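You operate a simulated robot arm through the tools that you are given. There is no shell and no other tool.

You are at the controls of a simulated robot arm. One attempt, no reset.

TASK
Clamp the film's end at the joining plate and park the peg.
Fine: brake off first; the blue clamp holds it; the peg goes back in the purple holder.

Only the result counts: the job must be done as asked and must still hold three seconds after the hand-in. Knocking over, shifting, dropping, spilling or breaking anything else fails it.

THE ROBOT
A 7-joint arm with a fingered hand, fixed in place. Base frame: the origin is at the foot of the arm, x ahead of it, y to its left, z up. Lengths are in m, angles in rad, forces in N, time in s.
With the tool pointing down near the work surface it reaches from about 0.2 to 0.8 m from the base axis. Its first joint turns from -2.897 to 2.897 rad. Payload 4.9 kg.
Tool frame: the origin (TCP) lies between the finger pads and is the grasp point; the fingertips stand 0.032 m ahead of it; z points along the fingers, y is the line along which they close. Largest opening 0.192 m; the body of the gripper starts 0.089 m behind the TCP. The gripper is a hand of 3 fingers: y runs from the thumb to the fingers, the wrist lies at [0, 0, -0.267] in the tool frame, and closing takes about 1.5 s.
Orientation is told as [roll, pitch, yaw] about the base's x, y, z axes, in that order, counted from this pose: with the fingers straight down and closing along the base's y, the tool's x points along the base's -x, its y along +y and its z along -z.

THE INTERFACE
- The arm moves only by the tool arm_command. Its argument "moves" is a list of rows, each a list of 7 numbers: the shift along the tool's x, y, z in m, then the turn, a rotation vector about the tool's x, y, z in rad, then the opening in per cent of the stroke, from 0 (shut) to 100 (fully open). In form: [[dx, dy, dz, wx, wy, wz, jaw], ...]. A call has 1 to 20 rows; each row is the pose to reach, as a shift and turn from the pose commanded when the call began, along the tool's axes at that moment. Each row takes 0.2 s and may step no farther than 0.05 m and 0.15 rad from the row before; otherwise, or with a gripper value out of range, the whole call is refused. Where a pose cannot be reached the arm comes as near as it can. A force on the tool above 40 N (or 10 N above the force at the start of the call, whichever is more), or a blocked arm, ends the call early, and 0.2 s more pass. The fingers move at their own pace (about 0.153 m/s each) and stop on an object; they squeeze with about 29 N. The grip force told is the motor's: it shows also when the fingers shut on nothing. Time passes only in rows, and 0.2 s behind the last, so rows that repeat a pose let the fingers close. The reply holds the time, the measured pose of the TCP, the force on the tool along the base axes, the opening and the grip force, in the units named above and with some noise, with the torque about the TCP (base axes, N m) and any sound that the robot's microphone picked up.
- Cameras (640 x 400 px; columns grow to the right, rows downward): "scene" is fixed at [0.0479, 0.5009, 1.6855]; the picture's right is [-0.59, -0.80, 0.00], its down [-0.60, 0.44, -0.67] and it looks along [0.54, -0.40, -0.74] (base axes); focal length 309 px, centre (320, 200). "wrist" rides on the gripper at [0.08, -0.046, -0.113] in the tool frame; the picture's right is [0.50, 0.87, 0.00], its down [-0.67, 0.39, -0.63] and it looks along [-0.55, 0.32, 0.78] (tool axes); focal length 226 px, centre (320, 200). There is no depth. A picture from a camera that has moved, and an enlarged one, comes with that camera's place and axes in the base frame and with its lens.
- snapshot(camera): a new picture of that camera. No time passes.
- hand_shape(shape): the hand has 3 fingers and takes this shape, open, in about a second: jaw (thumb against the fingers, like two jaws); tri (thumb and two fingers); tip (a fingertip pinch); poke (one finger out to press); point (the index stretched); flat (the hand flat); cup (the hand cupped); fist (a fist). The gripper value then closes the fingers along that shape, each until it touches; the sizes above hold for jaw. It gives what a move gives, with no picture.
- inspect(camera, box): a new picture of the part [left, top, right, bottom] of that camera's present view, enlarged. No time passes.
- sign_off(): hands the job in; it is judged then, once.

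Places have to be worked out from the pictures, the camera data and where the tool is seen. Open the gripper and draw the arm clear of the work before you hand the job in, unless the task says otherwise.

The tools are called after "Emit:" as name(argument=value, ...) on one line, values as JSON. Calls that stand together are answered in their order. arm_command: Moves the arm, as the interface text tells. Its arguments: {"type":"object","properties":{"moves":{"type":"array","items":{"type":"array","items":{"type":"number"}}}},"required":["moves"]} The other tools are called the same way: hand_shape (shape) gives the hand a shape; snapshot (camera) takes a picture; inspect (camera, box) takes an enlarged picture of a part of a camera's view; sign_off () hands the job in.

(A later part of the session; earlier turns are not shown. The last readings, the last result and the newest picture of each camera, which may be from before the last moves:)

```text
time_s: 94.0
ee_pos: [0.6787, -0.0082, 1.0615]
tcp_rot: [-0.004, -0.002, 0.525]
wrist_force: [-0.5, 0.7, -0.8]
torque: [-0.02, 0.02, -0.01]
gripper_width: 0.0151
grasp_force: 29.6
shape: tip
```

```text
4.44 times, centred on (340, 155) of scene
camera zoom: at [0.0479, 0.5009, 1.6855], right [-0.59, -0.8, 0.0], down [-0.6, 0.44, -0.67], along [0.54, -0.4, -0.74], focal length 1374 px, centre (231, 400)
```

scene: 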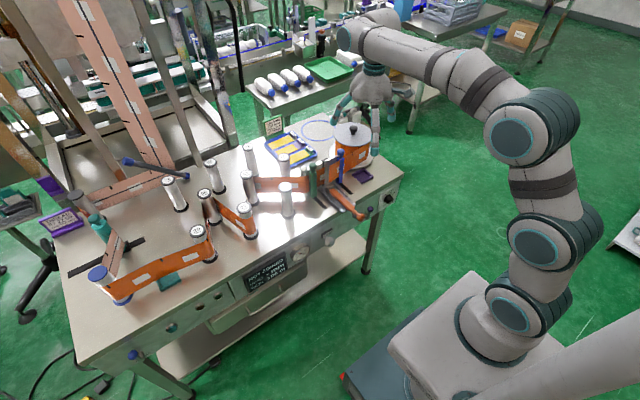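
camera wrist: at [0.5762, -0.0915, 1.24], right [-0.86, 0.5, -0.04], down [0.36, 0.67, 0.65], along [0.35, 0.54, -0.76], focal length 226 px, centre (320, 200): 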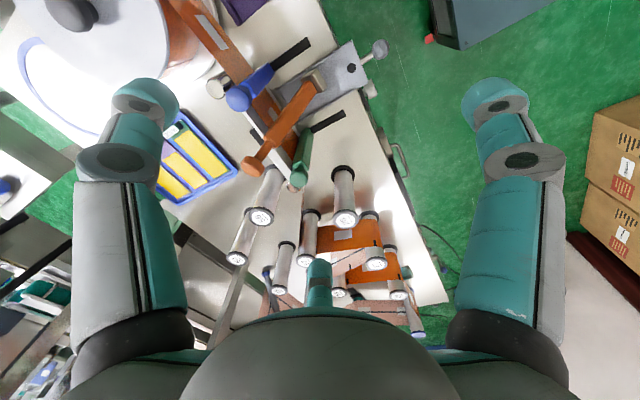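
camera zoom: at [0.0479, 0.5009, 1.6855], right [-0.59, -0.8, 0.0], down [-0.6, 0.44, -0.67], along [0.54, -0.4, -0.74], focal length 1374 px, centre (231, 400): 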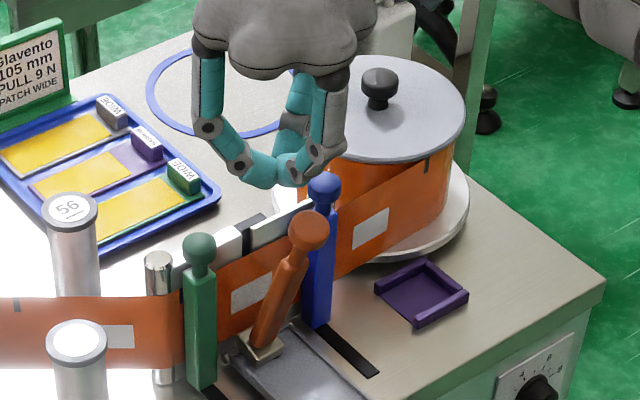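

The neck slipped out again and the peg is tipping back toward the robot. I keep the hand away and let it settle.

Emit:
arm_command(moves=[[0, 0, -0.02, 0, 0, 0, 10], [0, 0, -0.05, 0, 0, 0, 40], [0, 0, -0.08, 0, 0, 0, 70], [0, 0, -0.1, 0, 0, 0, 100]])

Emit:
snapshot(camera="wrist")

Emit:
inspect(camera="scene", box=[300, 130, 400, 230])

```text
time_s: 95.0
ee_pos: [0.6799, -0.0065, 1.1616]
tcp_rot: [-0.003, 0.001, 0.524]
wrist_force: [0.2, -0.1, -0.1]
torque: [-0.05, 0.02, -0.06]
gripper_width: 0.192
grasp_force: 0.0
shape: tip
```

```text
taken
camera wrist: at [0.6334, -0.0845, 1.2741], right [-0.87, 0.5, 0.0], down [0.39, 0.67, 0.63], along [0.32, 0.54, -0.78], focal length 226 px, centre (320, 200)
```

wrist: 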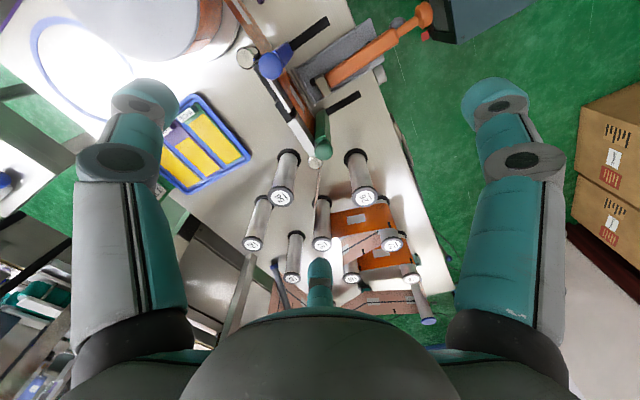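

```text
4.00 times, centred on (350, 180) of scene
camera zoom: at [0.0479, 0.5009, 1.6855], right [-0.59, -0.8, 0.0], down [-0.6, 0.44, -0.67], along [0.54, -0.4, -0.74], focal length 1237 px, centre (200, 280)
```

zoom: 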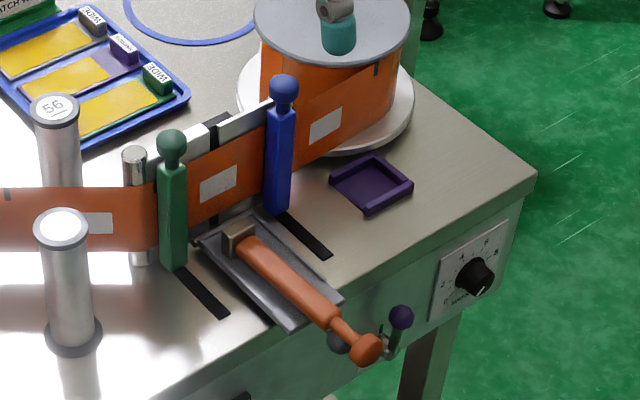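

The peg lies in the tray as before and the film stays clamped and flush. I measure the head's position again for a second cage lift.

Emit:
inspect(camera="wrist", box=[300, 0, 440, 120])

```text
3.33 times, centred on (370, 60) of wrist
camera zoom: at [0.6334, -0.0845, 1.2741], right [-0.87, 0.5, 0.0], down [0.39, 0.67, 0.63], along [0.32, 0.54, -0.78], focal length 754 px, centre (153, 667)
```

zoom: 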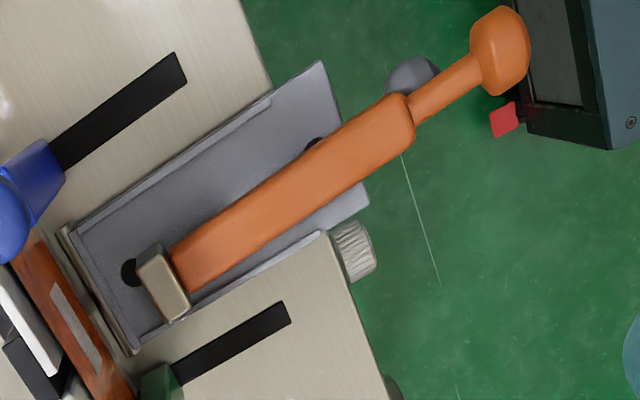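

Head at about (0.502,-0.010,0.848), peg along x. I move above it at yaw +15° again.

Emit:
arm_command(moves=[[0.035, 0.019, 0.0, 0, 0, 0.05, 60], [0.07, 0.038, 0.01, 0, 0, 0.1, 60], [0.105, 0.0575, 0.03, 0, 0, 0.16, 60], [0.135, 0.074, 0.06, 0, 0, 0.22, 60], [0.1561, 0.0855, 0.095, 0, 0, 0.262, 60], [0.1561, 0.0855, 0.13, 0, 0, 0.262, 60], [0.1561, 0.0855, 0.16, 0, 0, 0.262, 60]])

Emit:
inspect(camera="wrist", box=[240, 60, 380, 180])

```text
time_s: 96.6
ee_pos: [0.5004, -0.0115, 1.0005]
tcp_rot: [-0.005, -0.004, 0.261]
wrist_force: [0.0, 0.4, 0.4]
torque: [0.0, 0.02, -0.03]
gripper_width: 0.1157
grasp_force: 0.0
shape: tip
```

```text
3.33 times, centred on (310, 120) of wrist
camera zoom: at [0.4354, -0.0748, 1.1124], right [-0.71, 0.71, -0.01], down [0.55, 0.55, 0.63], along [0.45, 0.44, -0.77], focal length 754 px, centre (353, 467)
```

zoom: 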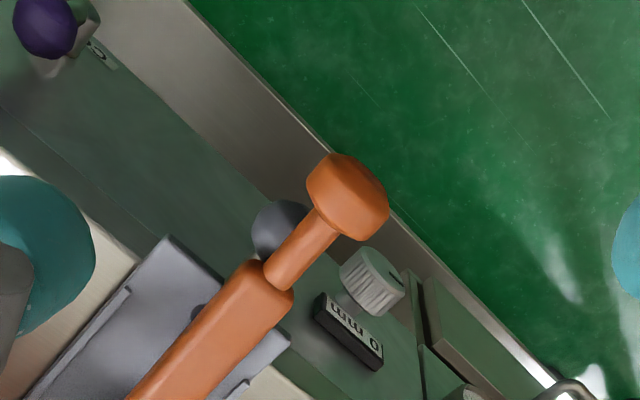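

Centred within 2 mm. I turn the hand to yaw +30° (neck exactly in a finger gap), descend around the head, and close into the loose cage.

Emit:
arm_command(moves=[[-0.002, -0.0013, 0.04, 0, 0, -0.09, 60], [-0.002, -0.0013, 0.075, 0, 0, -0.18, 60], [-0.002, -0.0013, 0.105, 0, 0, -0.262, 60], [-0.002, -0.0013, 0.125, 0, 0, -0.262, 60], [-0.002, -0.0013, 0.1385, 0, 0, -0.262, 60], [-0.002, -0.0013, 0.1385, 0, 0, -0.262, 40], [-0.002, -0.0013, 0.1385, 0, 0, -0.262, 25], [-0.002, -0.0013, 0.1385, 0, 0, -0.262, 15], [-0.002, -0.0013, 0.1385, 0, 0, -0.262, 10], [-0.002, -0.0013, 0.1385, 0, 0, -0.262, 10]])

Emit:
inspect(camera="wrist", box=[230, 100, 410, 260])

Emit:
inspect(camera="scene", box=[330, 160, 410, 240])

```text
time_s: 98.8
ee_pos: [0.5027, -0.0118, 0.8622]
tcp_rot: [-0.004, -0.001, 0.524]
wrist_force: [0.2, -0.3, 0.0]
torque: [-0.01, 0.18, -0.03]
gripper_width: 0.0216
grasp_force: 29.3
shape: tip
```

```text
2.50 times, centred on (320, 180) of wrist
camera zoom: at [0.4571, -0.0895, 0.9737], right [-0.87, 0.5, 0.0], down [0.39, 0.67, 0.63], along [0.32, 0.54, -0.78], focal length 565 px, centre (320, 250)
```

zoom: 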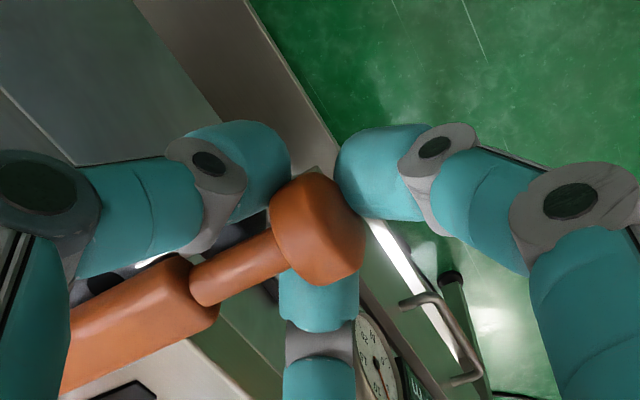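

```text
5.00 times, centred on (370, 200) of scene
camera zoom: at [0.0479, 0.5009, 1.6855], right [-0.59, -0.8, 0.0], down [-0.6, 0.44, -0.67], along [0.54, -0.4, -0.74], focal length 1546 px, centre (70, 200)
```

zoom: 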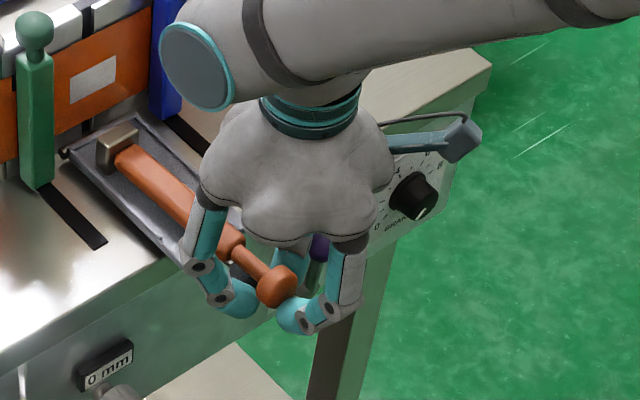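

Caged. I loosen slightly and lift along the arc about the foot again, up to ~50°.

Emit:
arm_command(moves=[[0, 0, 0, 0, 0, 0, 12], [-0.0009, -0.0005, -0.01, 0, 0, 0, 11], [-0.0026, -0.0015, -0.021, 0, 0, 0, 11], [-0.0052, -0.003, -0.033, 0, 0, 0, 10], [-0.0087, -0.005, -0.0452, 0, 0, 0, 10], [-0.0143, -0.0083, -0.06, 0, 0, 0, 10], [-0.0203, -0.0117, -0.074, 0, 0, 0, 10], [-0.0277, -0.016, -0.0875, 0, 0, 0, 10], [-0.036, -0.0208, -0.1, 0, 0, 0, 10], [-0.0455, -0.0263, -0.1115, 0, 0, 0, 10], [-0.0554, -0.032, -0.1224, 0, 0, 0, 10]])

Emit:
inspect(camera="wrist", box=[230, 100, 410, 260])

Emit:
inspect(camera="scene", box=[310, 130, 400, 220])

```text
time_s: 101.2
ee_pos: [0.5672, -0.0138, 0.9842]
tcp_rot: [-0.006, -0.001, 0.524]
wrist_force: [-0.7, -0.6, -1.5]
torque: [-0.04, 0.01, -0.02]
gripper_width: 0.0197
grasp_force: 0.1
shape: tip
```

```text
2.50 times, centred on (320, 180) of wrist
camera zoom: at [0.5226, -0.0906, 1.0967], right [-0.87, 0.5, 0.0], down [0.39, 0.67, 0.63], along [0.32, 0.54, -0.78], focal length 565 px, centre (320, 250)
```

zoom: 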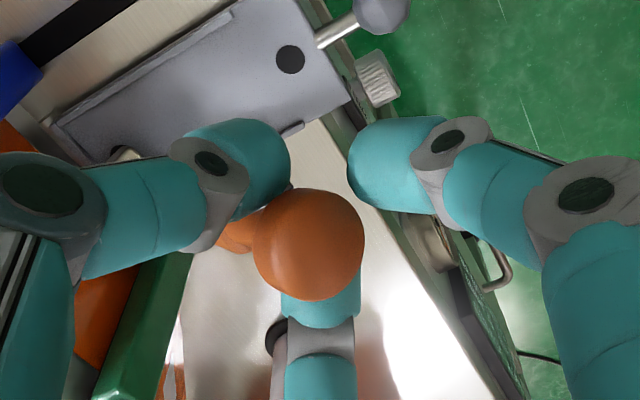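

```text
4.44 times, centred on (355, 175) of scene
camera zoom: at [0.0479, 0.5009, 1.6855], right [-0.59, -0.8, 0.0], down [-0.6, 0.44, -0.67], along [0.54, -0.4, -0.74], focal length 1374 px, centre (164, 311)
```

zoom: 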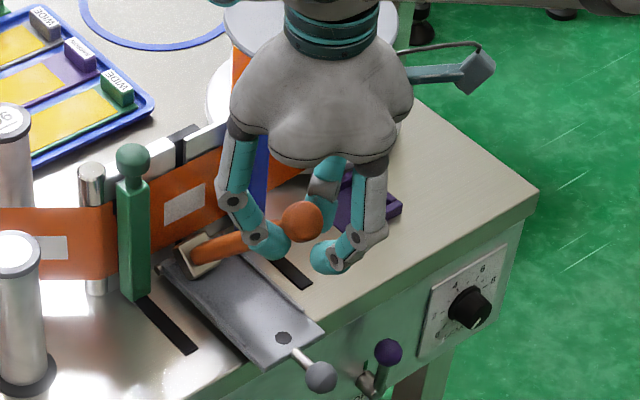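

Proceeding as before. I continue the arc toward upright with the foot staying on the tray's flat part.

Emit:
arm_command(moves=[[-0.0104, -0.006, -0.0095, 0, 0, 0, 10], [-0.0225, -0.013, -0.0185, 0, 0, 0, 10], [-0.0346, -0.02, -0.026, 0, 0, 0, 10], [-0.0476, -0.0275, -0.033, 0, 0, 0, 10], [-0.0606, -0.035, -0.039, 0, 0, 0, 10], [-0.0706, -0.0408, -0.042, 0, 0, 0, 10]])

Emit:
inspect(camera="wrist", box=[230, 80, 410, 260])

Emit:
inspect(camera="scene", box=[300, 110, 380, 210])

```text
time_s: 102.6
ee_pos: [0.6473, -0.0129, 1.0264]
tcp_rot: [-0.005, -0.003, 0.523]
wrist_force: [0.9, 0.3, -2.0]
torque: [-0.01, 0.02, 0.0]
gripper_width: 0.0196
grasp_force: 0.1
shape: tip
```

```text
2.22 times, centred on (320, 170) of wrist
camera zoom: at [0.6024, -0.0902, 1.1386], right [-0.87, 0.5, 0.0], down [0.39, 0.67, 0.63], along [0.32, 0.54, -0.78], focal length 502 px, centre (320, 267)
```

zoom: 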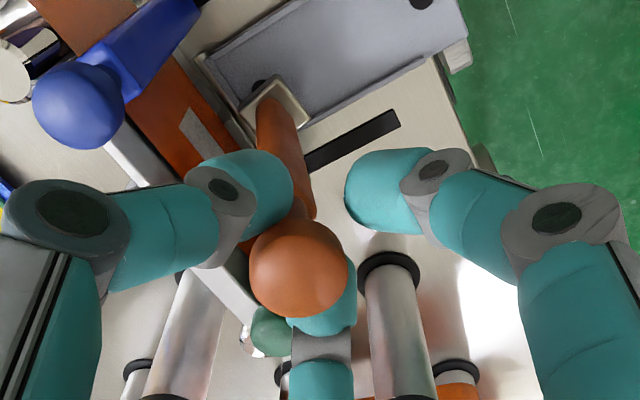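

```text
4.00 times, centred on (340, 160) of scene
camera zoom: at [0.0479, 0.5009, 1.6855], right [-0.59, -0.8, 0.0], down [-0.6, 0.44, -0.67], along [0.54, -0.4, -0.74], focal length 1237 px, centre (240, 360)
```

zoom: 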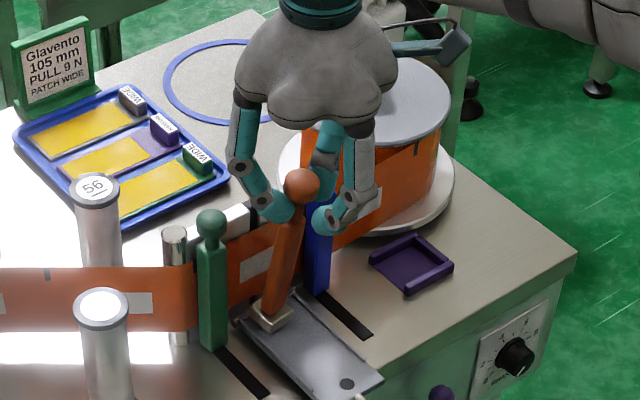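

The peg is nearly upright, but the neck hangs just outside the finger ring (between two tips) and the foot sits at the tray's far lip. I lift it 2.5 cm and bring it 3 cm back over the tray's flat middle.

Emit:
arm_command(moves=[[0, 0, -0.008, 0, 0, 0, 10], [0, 0, -0.016, 0, 0, 0, 10], [0.004, 0.0023, -0.025, 0, 0, 0, 10], [0.0121, 0.007, -0.025, 0, 0, 0, 10], [0.0199, 0.0115, -0.025, 0, 0, 0, 10], [0.0277, 0.016, -0.025, 0, 0, 0, 10], [0.0303, 0.0175, -0.025, 0, 0, 0, 10], [0.0303, 0.0175, -0.025, 0, 0, 0, 10]])

Emit:
inspect(camera="wrist", box=[230, 80, 410, 260])

Emit:
inspect(camera="scene", box=[310, 110, 390, 210])

```text
time_s: 104.4
ee_pos: [0.6122, -0.0128, 1.0516]
tcp_rot: [-0.005, -0.002, 0.522]
wrist_force: [-0.4, -0.3, -1.3]
torque: [-0.06, 0.03, 0.01]
gripper_width: 0.0192
grasp_force: 0.1
shape: tip
```

```text
2.22 times, centred on (320, 170) of wrist
camera zoom: at [0.5668, -0.0904, 1.1639], right [-0.87, 0.5, 0.0], down [0.39, 0.67, 0.63], along [0.32, 0.54, -0.78], focal length 502 px, centre (320, 267)
```

zoom: 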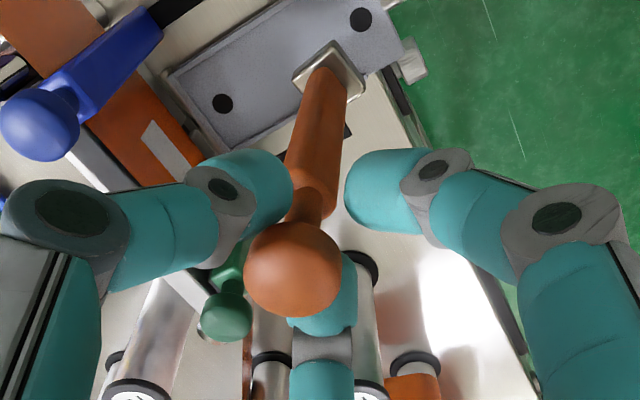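

```text
4.00 times, centred on (350, 160) of scene
camera zoom: at [0.0479, 0.5009, 1.6855], right [-0.59, -0.8, 0.0], down [-0.6, 0.44, -0.67], along [0.54, -0.4, -0.74], focal length 1237 px, centre (200, 360)
```

zoom: 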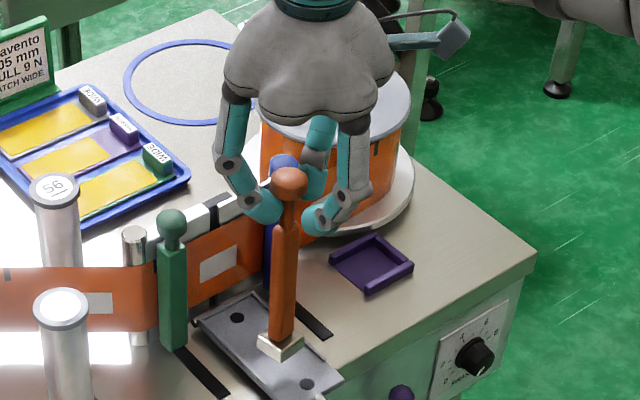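

The peg hangs nearly vertical over the tray's flat part. I lower it until it stands and the fingers are just below the head.

Emit:
arm_command(moves=[[0, 0, 0.008, 0, 0, 0, 10], [0, 0, 0.016, 0, 0, 0, 10], [0, 0, 0.022, 0, 0, 0, 10], [0, 0, 0.027, 0, 0, 0, 10], [0, 0, 0.031, 0, 0, 0, 10], [0, 0, 0.034, 0, 0, 0, 10], [0, 0, 0.034, 0, 0, 0, 10]])

Emit:
inspect(camera="wrist", box=[230, 80, 410, 260])

Emit:
inspect(camera="scene", box=[320, 130, 380, 210])

```text
time_s: 106.0
ee_pos: [0.6128, -0.014, 1.0174]
tcp_rot: [-0.005, 0.0, 0.524]
wrist_force: [-0.2, 0.5, 0.8]
torque: [0.03, -0.02, 0.02]
gripper_width: 0.0194
grasp_force: 0.1
shape: tip
```

```text
2.22 times, centred on (320, 170) of wrist
camera zoom: at [0.5677, -0.0903, 1.1302], right [-0.87, 0.5, -0.01], down [0.39, 0.67, 0.63], along [0.32, 0.54, -0.78], focal length 502 px, centre (320, 267)
```

zoom: 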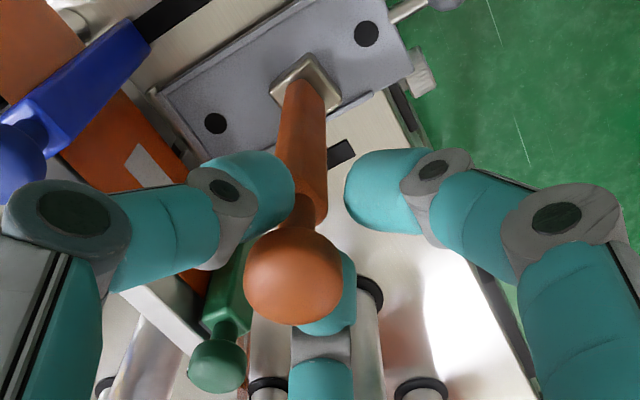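

```text
5.00 times, centred on (350, 170) of scene
camera zoom: at [0.0479, 0.5009, 1.6855], right [-0.59, -0.8, 0.0], down [-0.6, 0.44, -0.67], along [0.54, -0.4, -0.74], focal length 1546 px, centre (170, 350)
```

zoom: 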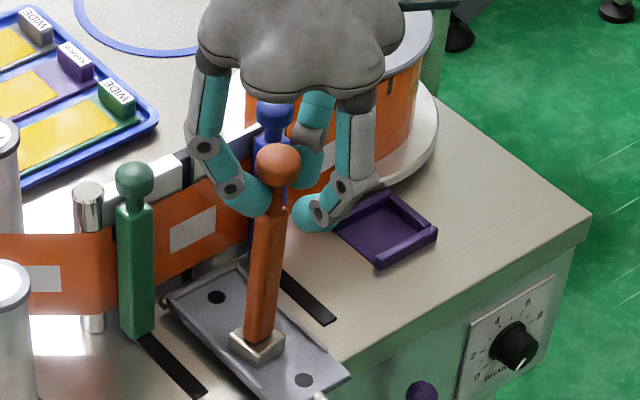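

The peg stands upright on its own on the tray (head at (0.625,-0.007)); the hand's axis is 11 mm off it. I open to 25 %, centre the hand on the neck, and look.

Emit:
arm_command(moves=[[0, 0, 0, 0, 0, 0, 15], [0, 0, 0, 0, 0, 0, 22], [0, 0, 0, 0, 0, 0, 27], [-0.004, -0.001, 0, 0, 0, 0, 27], [-0.008, -0.002, 0, 0, 0, 0, 27], [-0.0113, -0.0031, 0, 0, 0, 0, 27]])

Emit:
inspect(camera="wrist", box=[230, 80, 410, 260])

Emit:
inspect(camera="scene", box=[320, 130, 380, 210])

```text
time_s: 107.4
ee_pos: [0.6235, -0.0109, 1.0182]
tcp_rot: [-0.006, -0.002, 0.524]
wrist_force: [-0.3, -0.3, -0.5]
torque: [0.03, 0.0, -0.01]
gripper_width: 0.0515
grasp_force: 0.0
shape: tip
```

```text
2.22 times, centred on (320, 170) of wrist
camera zoom: at [0.5776, -0.0877, 1.1296], right [-0.87, 0.5, 0.0], down [0.39, 0.67, 0.63], along [0.32, 0.54, -0.78], focal length 502 px, centre (320, 267)
```

zoom: 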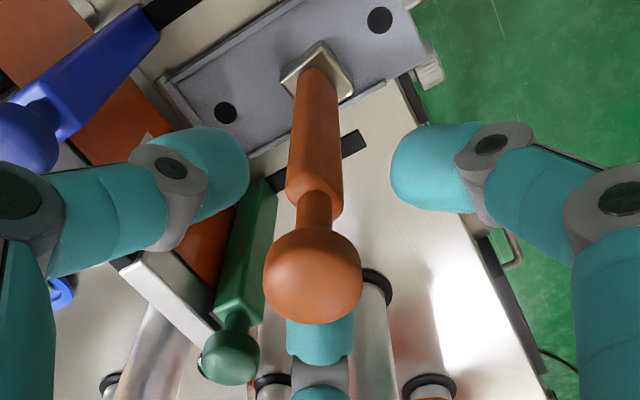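

```text
5.00 times, centred on (350, 170) of scene
camera zoom: at [0.0479, 0.5009, 1.6855], right [-0.59, -0.8, 0.0], down [-0.6, 0.44, -0.67], along [0.54, -0.4, -0.74], focal length 1546 px, centre (170, 350)
```

zoom: 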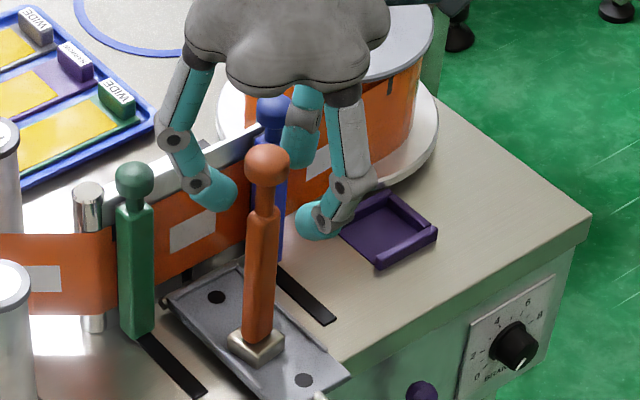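

The peg stands freely and the ring is centred within ~4 mm. I trim by that and close slowly on the neck.

Emit:
arm_command(moves=[[-0.0045, -0.0003, 0, 0, 0, 0, 25], [-0.0045, -0.0003, 0, 0, 0, 0, 18], [-0.0045, -0.0003, 0, 0, 0, 0, 12], [-0.0045, -0.0003, 0, 0, 0, 0, 8], [-0.0045, -0.0003, 0, 0, 0, 0, 4], [-0.0045, -0.0003, 0, 0, 0, 0, 0], [-0.0045, -0.0003, 0, 0, 0, 0, 0]])

Emit:
inspect(camera="wrist", box=[230, 80, 410, 260])

Emit:
inspect(camera="scene", box=[320, 130, 380, 210])

```text
time_s: 109.0
ee_pos: [0.6285, -0.0094, 1.0172]
tcp_rot: [-0.005, -0.003, 0.525]
wrist_force: [0.8, 0.3, -1.9]
torque: [0.04, 0.04, -0.01]
gripper_width: 0.0108
grasp_force: 29.2
shape: tip
```

```text
2.22 times, centred on (320, 170) of wrist
camera zoom: at [0.5822, -0.086, 1.1295], right [-0.87, 0.5, 0.0], down [0.39, 0.67, 0.63], along [0.32, 0.54, -0.78], focal length 502 px, centre (320, 267)
```

zoom: 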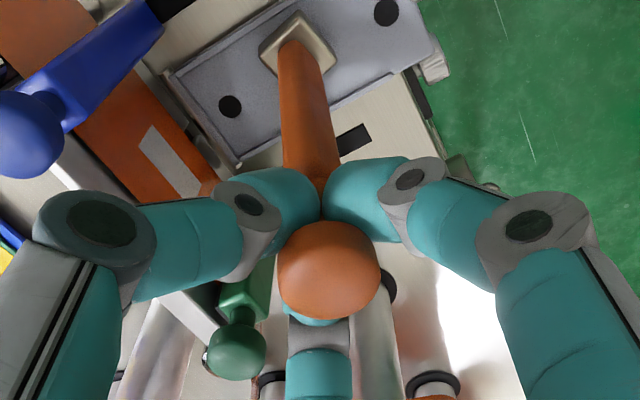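

```text
5.00 times, centred on (350, 170) of scene
camera zoom: at [0.0479, 0.5009, 1.6855], right [-0.59, -0.8, 0.0], down [-0.6, 0.44, -0.67], along [0.54, -0.4, -0.74], focal length 1546 px, centre (170, 350)
```

zoom: 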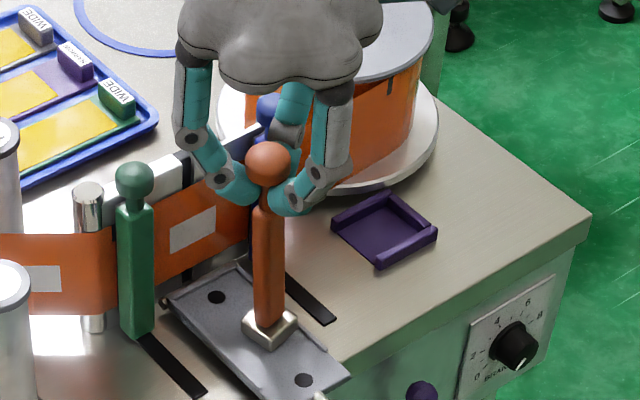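

The neck is now truly between the three tips with the head on top (weight felt). I lift 3 cm and check.

Emit:
arm_command(moves=[[0, 0, -0.008, 0, 0, 0, 0], [0, 0, -0.016, 0, 0, 0, 0], [0, 0, -0.024, 0, 0, 0, 0], [0, 0, -0.03, 0, 0, 0, 0], [0, 0, -0.03, 0, 0, 0, 0]])

Emit:
inspect(camera="wrist", box=[230, 80, 410, 260])

Emit:
inspect(camera="scene", box=[310, 110, 390, 210])

```text
time_s: 110.2
ee_pos: [0.6268, -0.0081, 1.0485]
tcp_rot: [-0.005, 0.001, 0.525]
wrist_force: [-0.3, 0.3, -2.5]
torque: [0.03, 0.03, -0.04]
gripper_width: 0.0107
grasp_force: 28.7
shape: tip
```

```text
2.22 times, centred on (320, 170) of wrist
camera zoom: at [0.5811, -0.0849, 1.1603], right [-0.87, 0.5, 0.0], down [0.39, 0.67, 0.63], along [0.32, 0.54, -0.78], focal length 502 px, centre (320, 267)
```

zoom: 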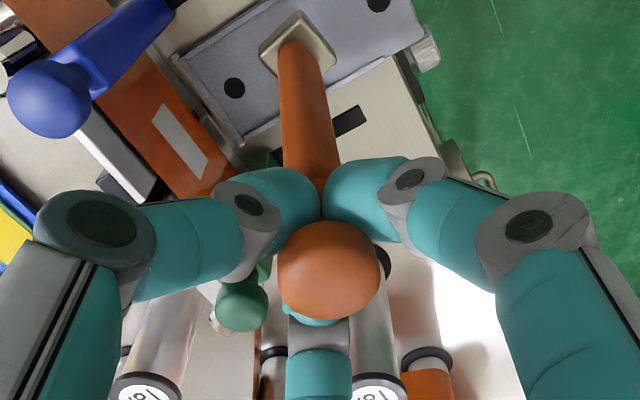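

```text
4.00 times, centred on (350, 160) of scene
camera zoom: at [0.0479, 0.5009, 1.6855], right [-0.59, -0.8, 0.0], down [-0.6, 0.44, -0.67], along [0.54, -0.4, -0.74], focal length 1237 px, centre (200, 360)
```

zoom: 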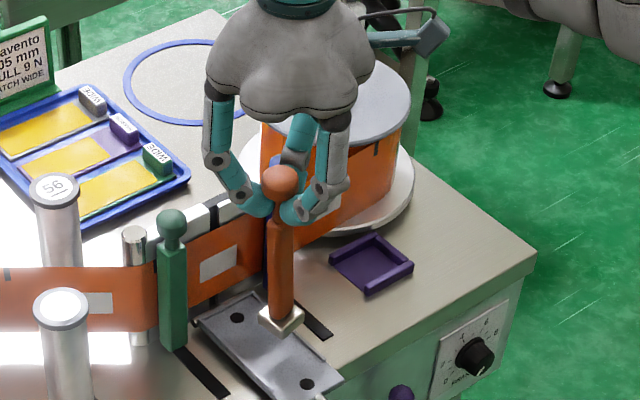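

The peg hangs securely and upright. Before going to the holder I check the foot's rotation relative to the table axes.

Emit:
inspect(camera="wrist", box=[275, 65, 345, 135])

Emit:
inspect(camera="scene", box=[325, 165, 385, 200])

```text
5.71 times, centred on (310, 100) of wrist
camera zoom: at [0.5811, -0.0849, 1.1603], right [-0.87, 0.5, 0.0], down [0.39, 0.67, 0.63], along [0.32, 0.54, -0.78], focal length 1292 px, centre (377, 771)
```

zoom: 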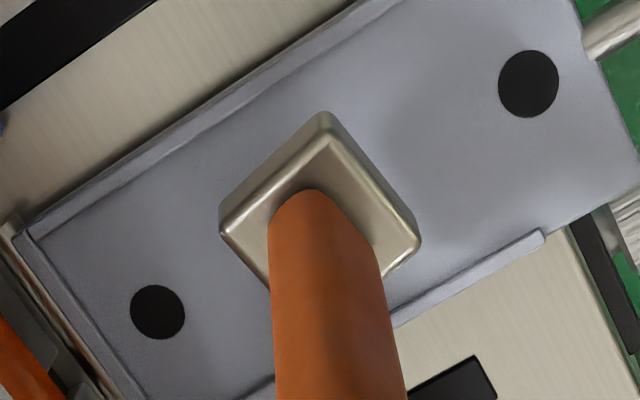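

```text
10.67 times, centred on (355, 182) of scene
camera zoom: at [0.0479, 0.5009, 1.6855], right [-0.59, -0.8, 0.0], down [-0.6, 0.44, -0.67], along [0.54, -0.4, -0.74], focal length 3298 px, centre (-53, 387)
```

zoom: 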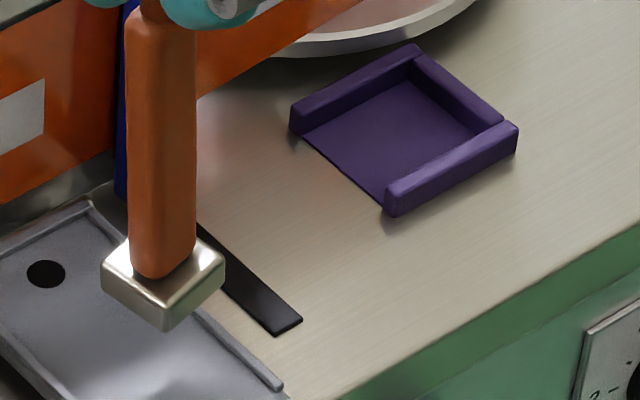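

The foot is turned ~12° and trails ~1.5 cm toward -y (6° lean). I rotate the hand to compensate (yaw -0.21, roll +0.11) while moving right along x≈0.63, in front of the blue clamp.

Emit:
arm_command(moves=[[0.005, -0.0087, -0.004, -0.024, -0.0138, 0.0525, 0], [0.0125, -0.0217, -0.008, -0.0477, -0.0275, 0.105, 0], [0.0225, -0.039, -0.01, -0.0715, -0.0413, 0.1575, 0], [0.0325, -0.0563, -0.01, -0.0953, -0.055, 0.21, 0], [0.045, -0.078, -0.01, -0.0953, -0.055, 0.21, 0], [0.045, -0.078, -0.01, -0.0953, -0.055, 0.21, 0]])

Emit:
snapshot(camera="wrist")

Emit:
inspect(camera="scene", box=[310, 110, 400, 210])

```text
time_s: 111.6
ee_pos: [0.6258, -0.0977, 1.0564]
tcp_rot: [0.095, -0.047, 0.31]
wrist_force: [0.0, 0.2, -2.2]
torque: [0.02, 0.04, -0.01]
gripper_width: 0.0106
grasp_force: 28.4
shape: tip
```

```text
taken
camera wrist: at [0.5637, -0.1755, 1.1604], right [-0.74, 0.67, 0.06], down [0.51, 0.5, 0.7], along [0.43, 0.55, -0.71], focal length 226 px, centre (320, 200)
```

wrist: 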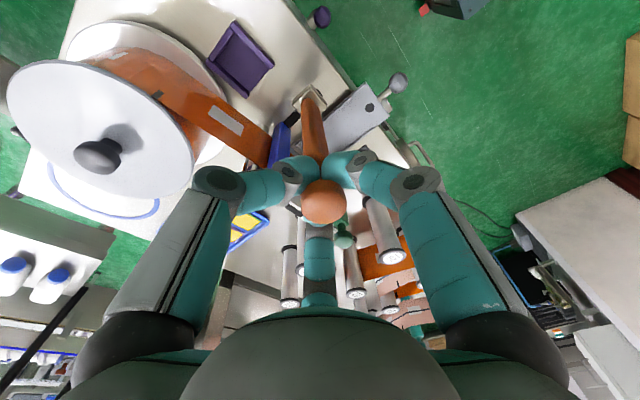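

```text
4.00 times, centred on (355, 160) of scene
camera zoom: at [0.0479, 0.5009, 1.6855], right [-0.59, -0.8, 0.0], down [-0.6, 0.44, -0.67], along [0.54, -0.4, -0.74], focal length 1237 px, centre (180, 360)
```

zoom: 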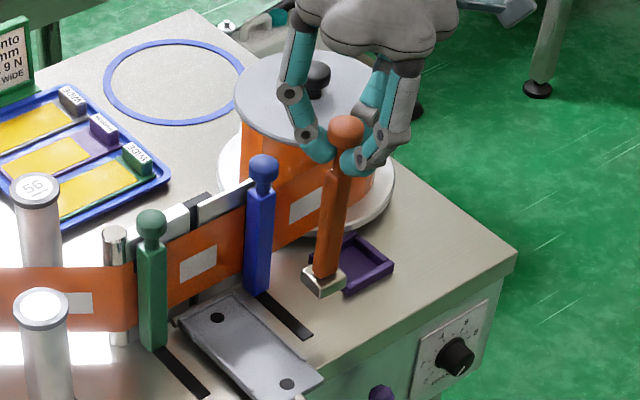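

I check the foot's position and rotation again from the wrist camera.

Emit:
inspect(camera="wrist", box=[270, 60, 350, 140])

```text
5.00 times, centred on (310, 100) of wrist
camera zoom: at [0.5637, -0.1755, 1.1604], right [-0.74, 0.67, 0.06], down [0.51, 0.5, 0.7], along [0.43, 0.55, -0.71], focal length 1130 px, centre (370, 700)
```

zoom: 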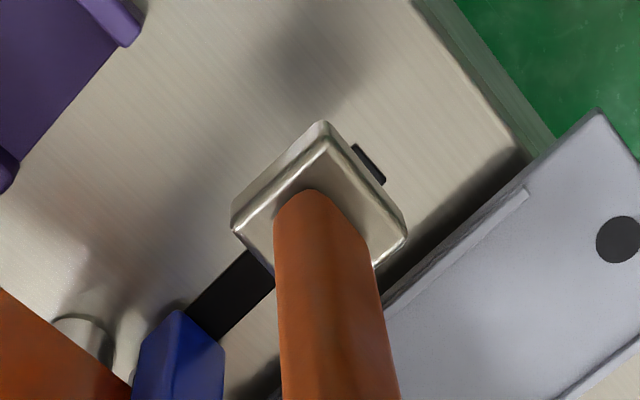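

The foot is now aligned with the table axes and nearly under the TCP (offset +4 mm, +4 mm). I carry the peg to above the holder.

Emit:
arm_command(moves=[[-0.003, -0.0143, -0.0012, 0, 0, 0, 0], [-0.006, -0.0285, -0.0024, 0, 0, 0, 0], [-0.009, -0.0428, -0.0037, 0, 0, 0, 0], [-0.0119, -0.057, -0.0049, 0, 0, 0, 0], [-0.0149, -0.0713, -0.0061, 0, 0, 0, 0], [-0.0178, -0.0855, -0.0073, 0, 0, 0, 0], [-0.0178, -0.0855, -0.0073, 0, 0, 0, 0]])

Emit:
snapshot(camera="wrist")

Emit:
inspect(camera="scene", box=[340, 140, 400, 200])

```text
time_s: 113.2
ee_pos: [0.6732, -0.1721, 1.0588]
tcp_rot: [0.098, -0.046, 0.311]
wrist_force: [0.4, 0.2, -2.8]
torque: [-0.01, 0.02, 0.02]
gripper_width: 0.0105
grasp_force: 28.9
shape: tip
```

```text
taken
camera wrist: at [0.6105, -0.251, 1.1614], right [-0.74, 0.67, 0.06], down [0.51, 0.51, 0.7], along [0.43, 0.55, -0.71], focal length 226 px, centre (320, 200)
```

wrist: 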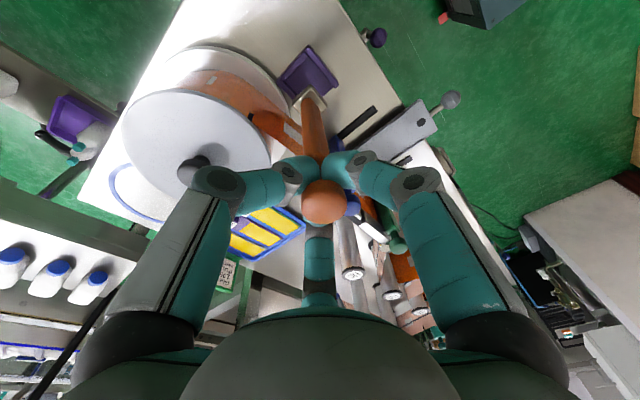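

```text
6.67 times, centred on (370, 170) of scene
camera zoom: at [0.0479, 0.5009, 1.6855], right [-0.59, -0.8, 0.0], down [-0.6, 0.44, -0.67], along [0.54, -0.4, -0.74], focal length 2061 px, centre (-13, 400)
```

zoom: 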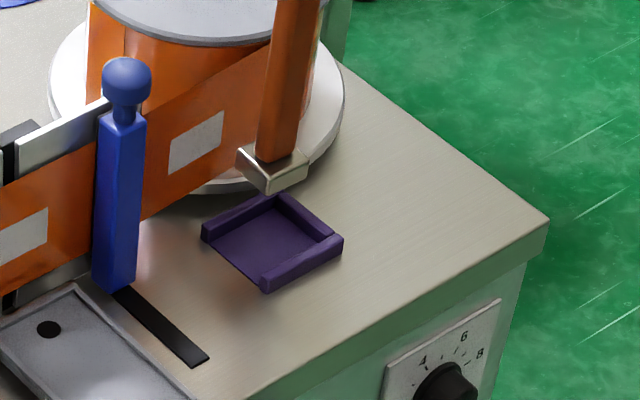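

The foot hangs above the holder. I enlarge to compare foot and holder positions.

Emit:
inspect(camera="wrist", box=[260, 35, 350, 125])

```text
4.44 times, centred on (305, 80) of wrist
camera zoom: at [0.6105, -0.251, 1.1614], right [-0.74, 0.67, 0.06], down [0.51, 0.51, 0.7], along [0.43, 0.55, -0.71], focal length 1005 px, centre (387, 733)
```

zoom: 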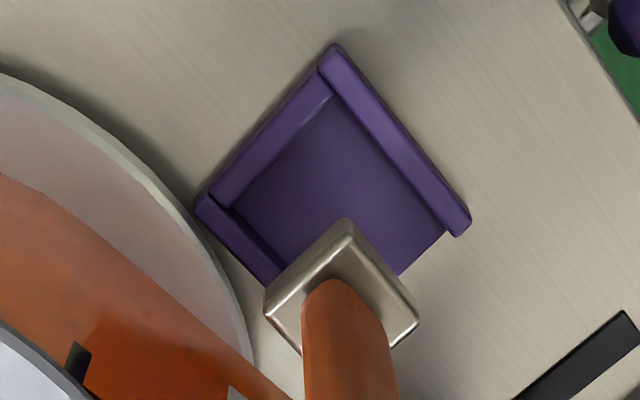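

Foot centre (0.674,-0.172) lies inside the holder's inner area (x 0.653–0.694, y -0.196 to open side). I lower straight down 4 cm, then continue slowly to contact.

Emit:
arm_command(moves=[[0.0005, -0.001, 0.01, 0, 0, 0, 0], [0.001, -0.0019, 0.02, 0, 0, 0, 0], [0.0014, -0.0029, 0.03, 0, 0, 0, 0], [0.0019, -0.0038, 0.0398, 0, 0, 0, 0]])

Emit:
inspect(camera="wrist", box=[260, 35, 350, 125])

Emit:
inspect(camera="scene", box=[345, 145, 395, 195])

```text
time_s: 114.2
ee_pos: [0.6708, -0.1736, 1.017]
tcp_rot: [0.098, -0.047, 0.311]
wrist_force: [0.3, -1.2, -3.1]
torque: [-0.01, 0.01, 0.02]
gripper_width: 0.0106
grasp_force: 28.8
shape: tip
```

```text
4.44 times, centred on (305, 80) of wrist
camera zoom: at [0.6082, -0.252, 1.12], right [-0.74, 0.67, 0.06], down [0.51, 0.51, 0.7], along [0.43, 0.55, -0.71], focal length 1005 px, centre (387, 733)
```

zoom: 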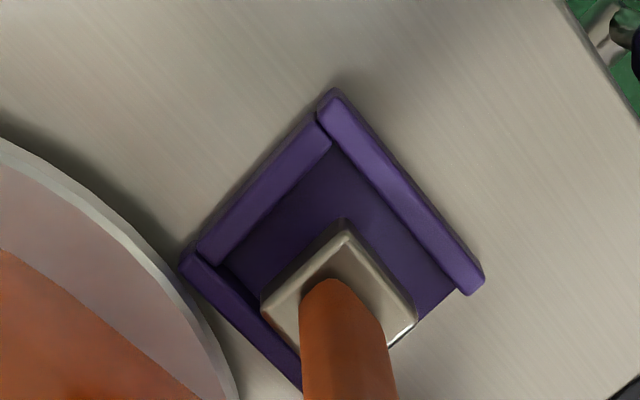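

```text
8.00 times, centred on (370, 170) of scene
camera zoom: at [0.0479, 0.5009, 1.6855], right [-0.59, -0.8, 0.0], down [-0.6, 0.44, -0.67], along [0.54, -0.4, -0.74], focal length 2473 px, centre (-80, 440)
```

zoom: 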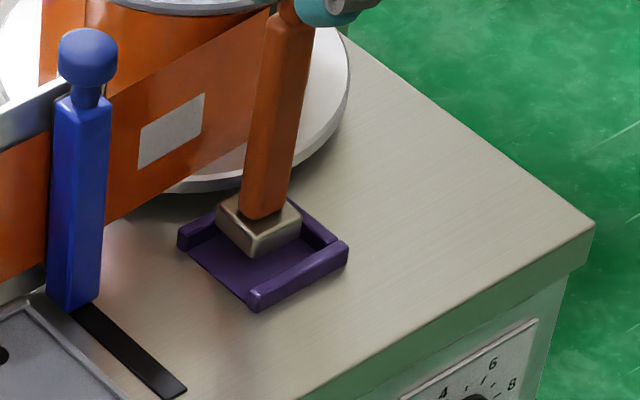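

Foot is centred in the holder (x 0.6725 vs 0.6728). I lower the last centimetre in small steps.

Emit:
arm_command(moves=[[0.0002, -0.0003, 0.003, 0, 0, 0, 0], [0.0003, -0.0006, 0.006, 0, 0, 0, 0], [0.0004, -0.0009, 0.009, 0, 0, 0, 0]])

Emit:
inspect(camera="wrist", box=[260, 35, 350, 125])

Emit:
inspect(camera="scene", box=[345, 145, 395, 195])

```text
time_s: 115.0
ee_pos: [0.6717, -0.1735, 1.0076]
tcp_rot: [0.095, -0.048, 0.311]
wrist_force: [0.5, -0.1, -3.3]
torque: [0.06, -0.01, -0.01]
gripper_width: 0.0104
grasp_force: 29.1
shape: tip
```

```text
4.44 times, centred on (305, 80) of wrist
camera zoom: at [0.6085, -0.2517, 1.1116], right [-0.74, 0.67, 0.06], down [0.51, 0.51, 0.7], along [0.43, 0.55, -0.71], focal length 1005 px, centre (387, 733)
```

zoom: 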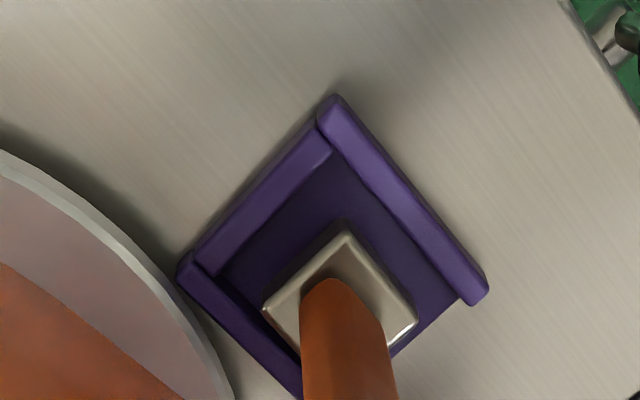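

```text
8.00 times, centred on (370, 170) of scene
camera zoom: at [0.0479, 0.5009, 1.6855], right [-0.59, -0.8, 0.0], down [-0.6, 0.44, -0.67], along [0.54, -0.4, -0.74], focal length 2473 px, centre (-80, 440)
```

zoom: 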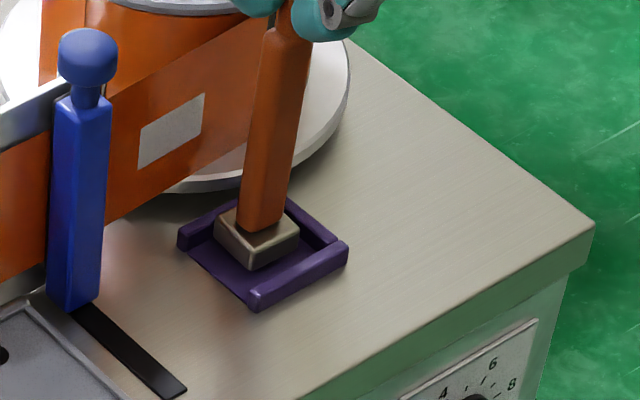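

Still hanging (no contact). I continue in 2–3 mm steps.

Emit:
arm_command(moves=[[0.0001, -0.0002, 0.002, 0, 0, 0, 0], [0.0002, -0.0004, 0.004, 0, 0, 0, 0], [0.0003, -0.0006, 0.006, 0, 0, 0, 0]])

Emit:
inspect(camera="scene", box=[345, 145, 395, 195])

```text
time_s: 115.8
ee_pos: [0.6707, -0.1737, 1.001]
tcp_rot: [0.098, -0.047, 0.31]
wrist_force: [0.1, -0.1, -2.3]
torque: [-0.04, 0.03, -0.02]
gripper_width: 0.0105
grasp_force: 28.7
shape: tip
```

```text
8.00 times, centred on (370, 170) of scene
camera zoom: at [0.0479, 0.5009, 1.6855], right [-0.59, -0.8, 0.0], down [-0.6, 0.44, -0.67], along [0.54, -0.4, -0.74], focal length 2473 px, centre (-80, 440)
```

zoom: 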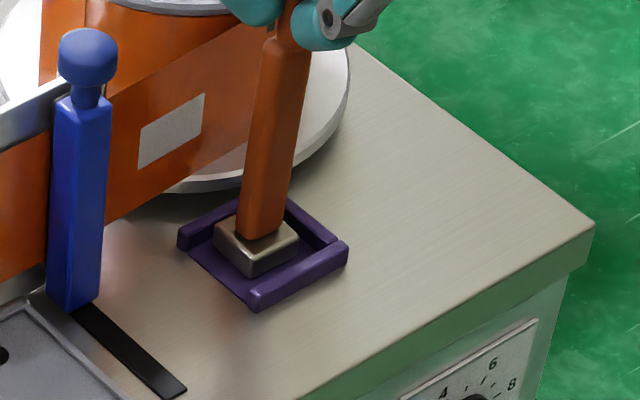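

Very slightly more to go; I lower in 2 mm steps until the weight comes off.

Emit:
arm_command(moves=[[0.0001, -0.0002, 0.002, 0, 0, 0, 0], [0.0002, -0.0003, 0.0035, 0, 0, 0, 0], [0.0002, -0.0005, 0.005, 0, 0, 0, 0]])

Emit:
inspect(camera="scene", box=[345, 145, 395, 195])

Emit:
inspect(camera="wrist", box=[260, 35, 350, 125])

```text
time_s: 116.6
ee_pos: [0.6717, -0.1749, 1.0007]
tcp_rot: [0.093, -0.05, 0.31]
wrist_force: [0.3, -1.3, 8.1]
torque: [-0.01, 0.0, 0.02]
gripper_width: 0.0111
grasp_force: 29.2
shape: tip
```

```text
8.00 times, centred on (370, 170) of scene
camera zoom: at [0.0479, 0.5009, 1.6855], right [-0.59, -0.8, 0.0], down [-0.6, 0.44, -0.67], along [0.54, -0.4, -0.74], focal length 2473 px, centre (-80, 440)
```

zoom: 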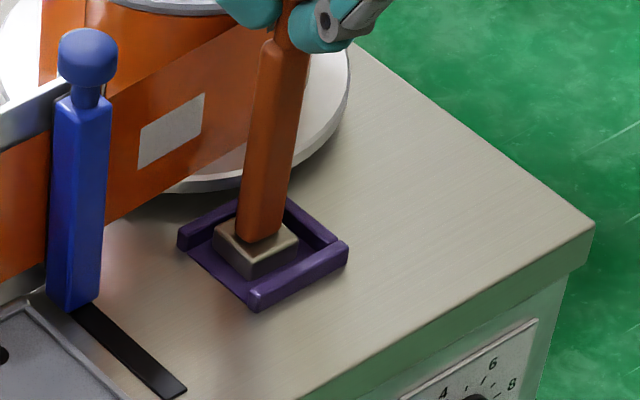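

```text
4.44 times, centred on (305, 80) of wrist
camera zoom: at [0.6092, -0.252, 1.1036], right [-0.74, 0.67, 0.06], down [0.51, 0.51, 0.7], along [0.44, 0.55, -0.71], focal length 1005 px, centre (387, 733)
```

zoom: 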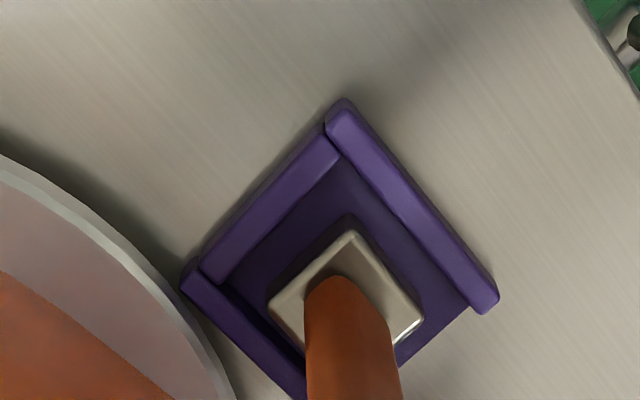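

The foot rests in the holder (8 N contact). I ease 1.5 mm, then open the fingers slowly and watch that the peg stays upright.

Emit:
arm_command(moves=[[0, 0, -0.0015, 0, 0, 0, 0], [0, 0, -0.0015, 0, 0, 0, 4], [0, 0, -0.0015, 0, 0, 0, 8], [0, 0, -0.0015, 0, 0, 0, 13], [0, 0, -0.0015, 0, 0, 0, 20], [0, 0, -0.0015, 0, 0, 0, 30]])

Emit:
inspect(camera="scene", box=[335, 125, 405, 195])

Emit:
inspect(camera="wrist", box=[230, 40, 410, 240])

```text
time_s: 118.0
ee_pos: [0.671, -0.1739, 1.001]
tcp_rot: [0.096, -0.046, 0.312]
wrist_force: [0.7, 0.8, 0.1]
torque: [0.03, -0.01, 0.0]
gripper_width: 0.0575
grasp_force: 0.1
shape: tip
```

```text
5.71 times, centred on (370, 160) of scene
camera zoom: at [0.0479, 0.5009, 1.6855], right [-0.59, -0.8, 0.0], down [-0.6, 0.44, -0.67], along [0.54, -0.4, -0.74], focal length 1767 px, centre (34, 429)
```

zoom: 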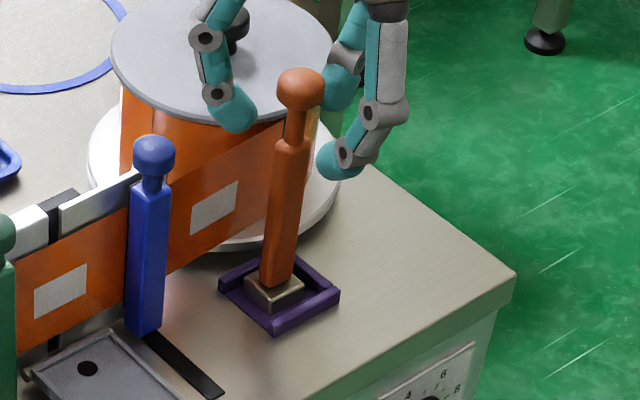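

```text
2.00 times, centred on (320, 140) of wrist
camera zoom: at [0.6091, -0.2514, 1.103], right [-0.74, 0.67, 0.06], down [0.51, 0.51, 0.7], along [0.43, 0.55, -0.71], focal length 452 px, centre (320, 320)
```

zoom: 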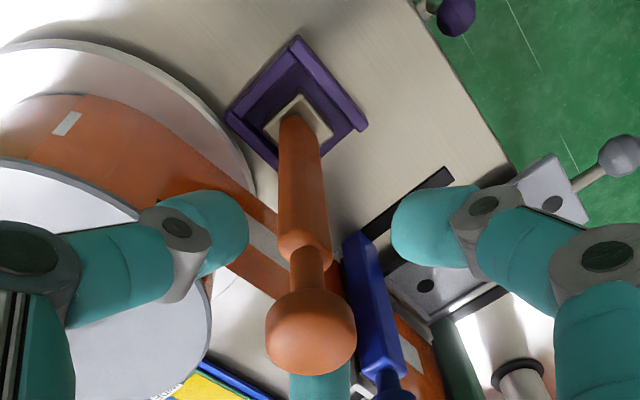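

The peg stands upright in the purple holder. I raise the hand straight up without opening further near the reel lid.

Emit:
arm_command(moves=[[-0.0007, 0.0014, -0.0149, 0, 0, 0, 33], [-0.0014, 0.0028, -0.0298, 0, 0, 0, 33], [-0.0023, 0.0047, -0.0497, 0, 0, 0, 33], [-0.0038, 0.0076, -0.0795, 0, 0, 0, 33], [-0.0056, 0.0114, -0.1193, 0, 0, 0, 40]])

Emit:
inspect(camera="scene", box=[290, 110, 410, 210])

Emit:
inspect(camera="scene", box=[240, 220, 340, 300])

```text
time_s: 119.2
ee_pos: [0.6702, -0.1724, 1.1183]
tcp_rot: [0.098, -0.046, 0.311]
wrist_force: [-0.3, 0.6, -0.4]
torque: [0.03, 0.05, -0.02]
gripper_width: 0.0765
grasp_force: 0.2
shape: tip
```

```text
4.00 times, centred on (350, 160) of scene
camera zoom: at [0.0479, 0.5009, 1.6855], right [-0.59, -0.8, 0.0], down [-0.6, 0.44, -0.67], along [0.54, -0.4, -0.74], focal length 1237 px, centre (200, 360)
```

zoom: 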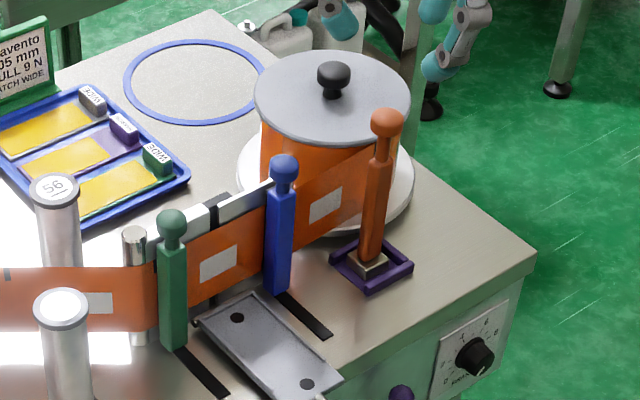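

```text
5.00 times, centred on (290, 260) of scene
camera zoom: at [0.0479, 0.5009, 1.6855], right [-0.59, -0.8, 0.0], down [-0.6, 0.44, -0.67], along [0.54, -0.4, -0.74], focal length 1546 px, centre (470, -100)
```

zoom: 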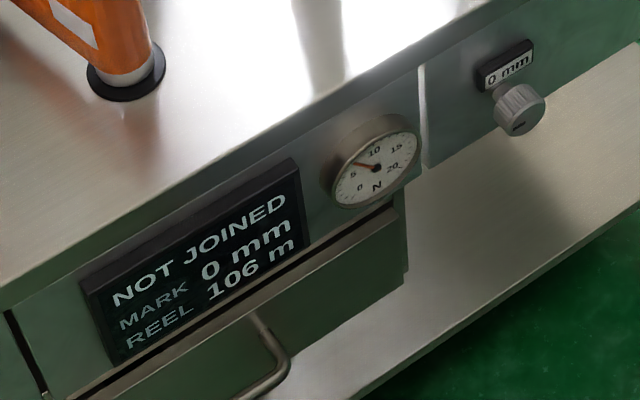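

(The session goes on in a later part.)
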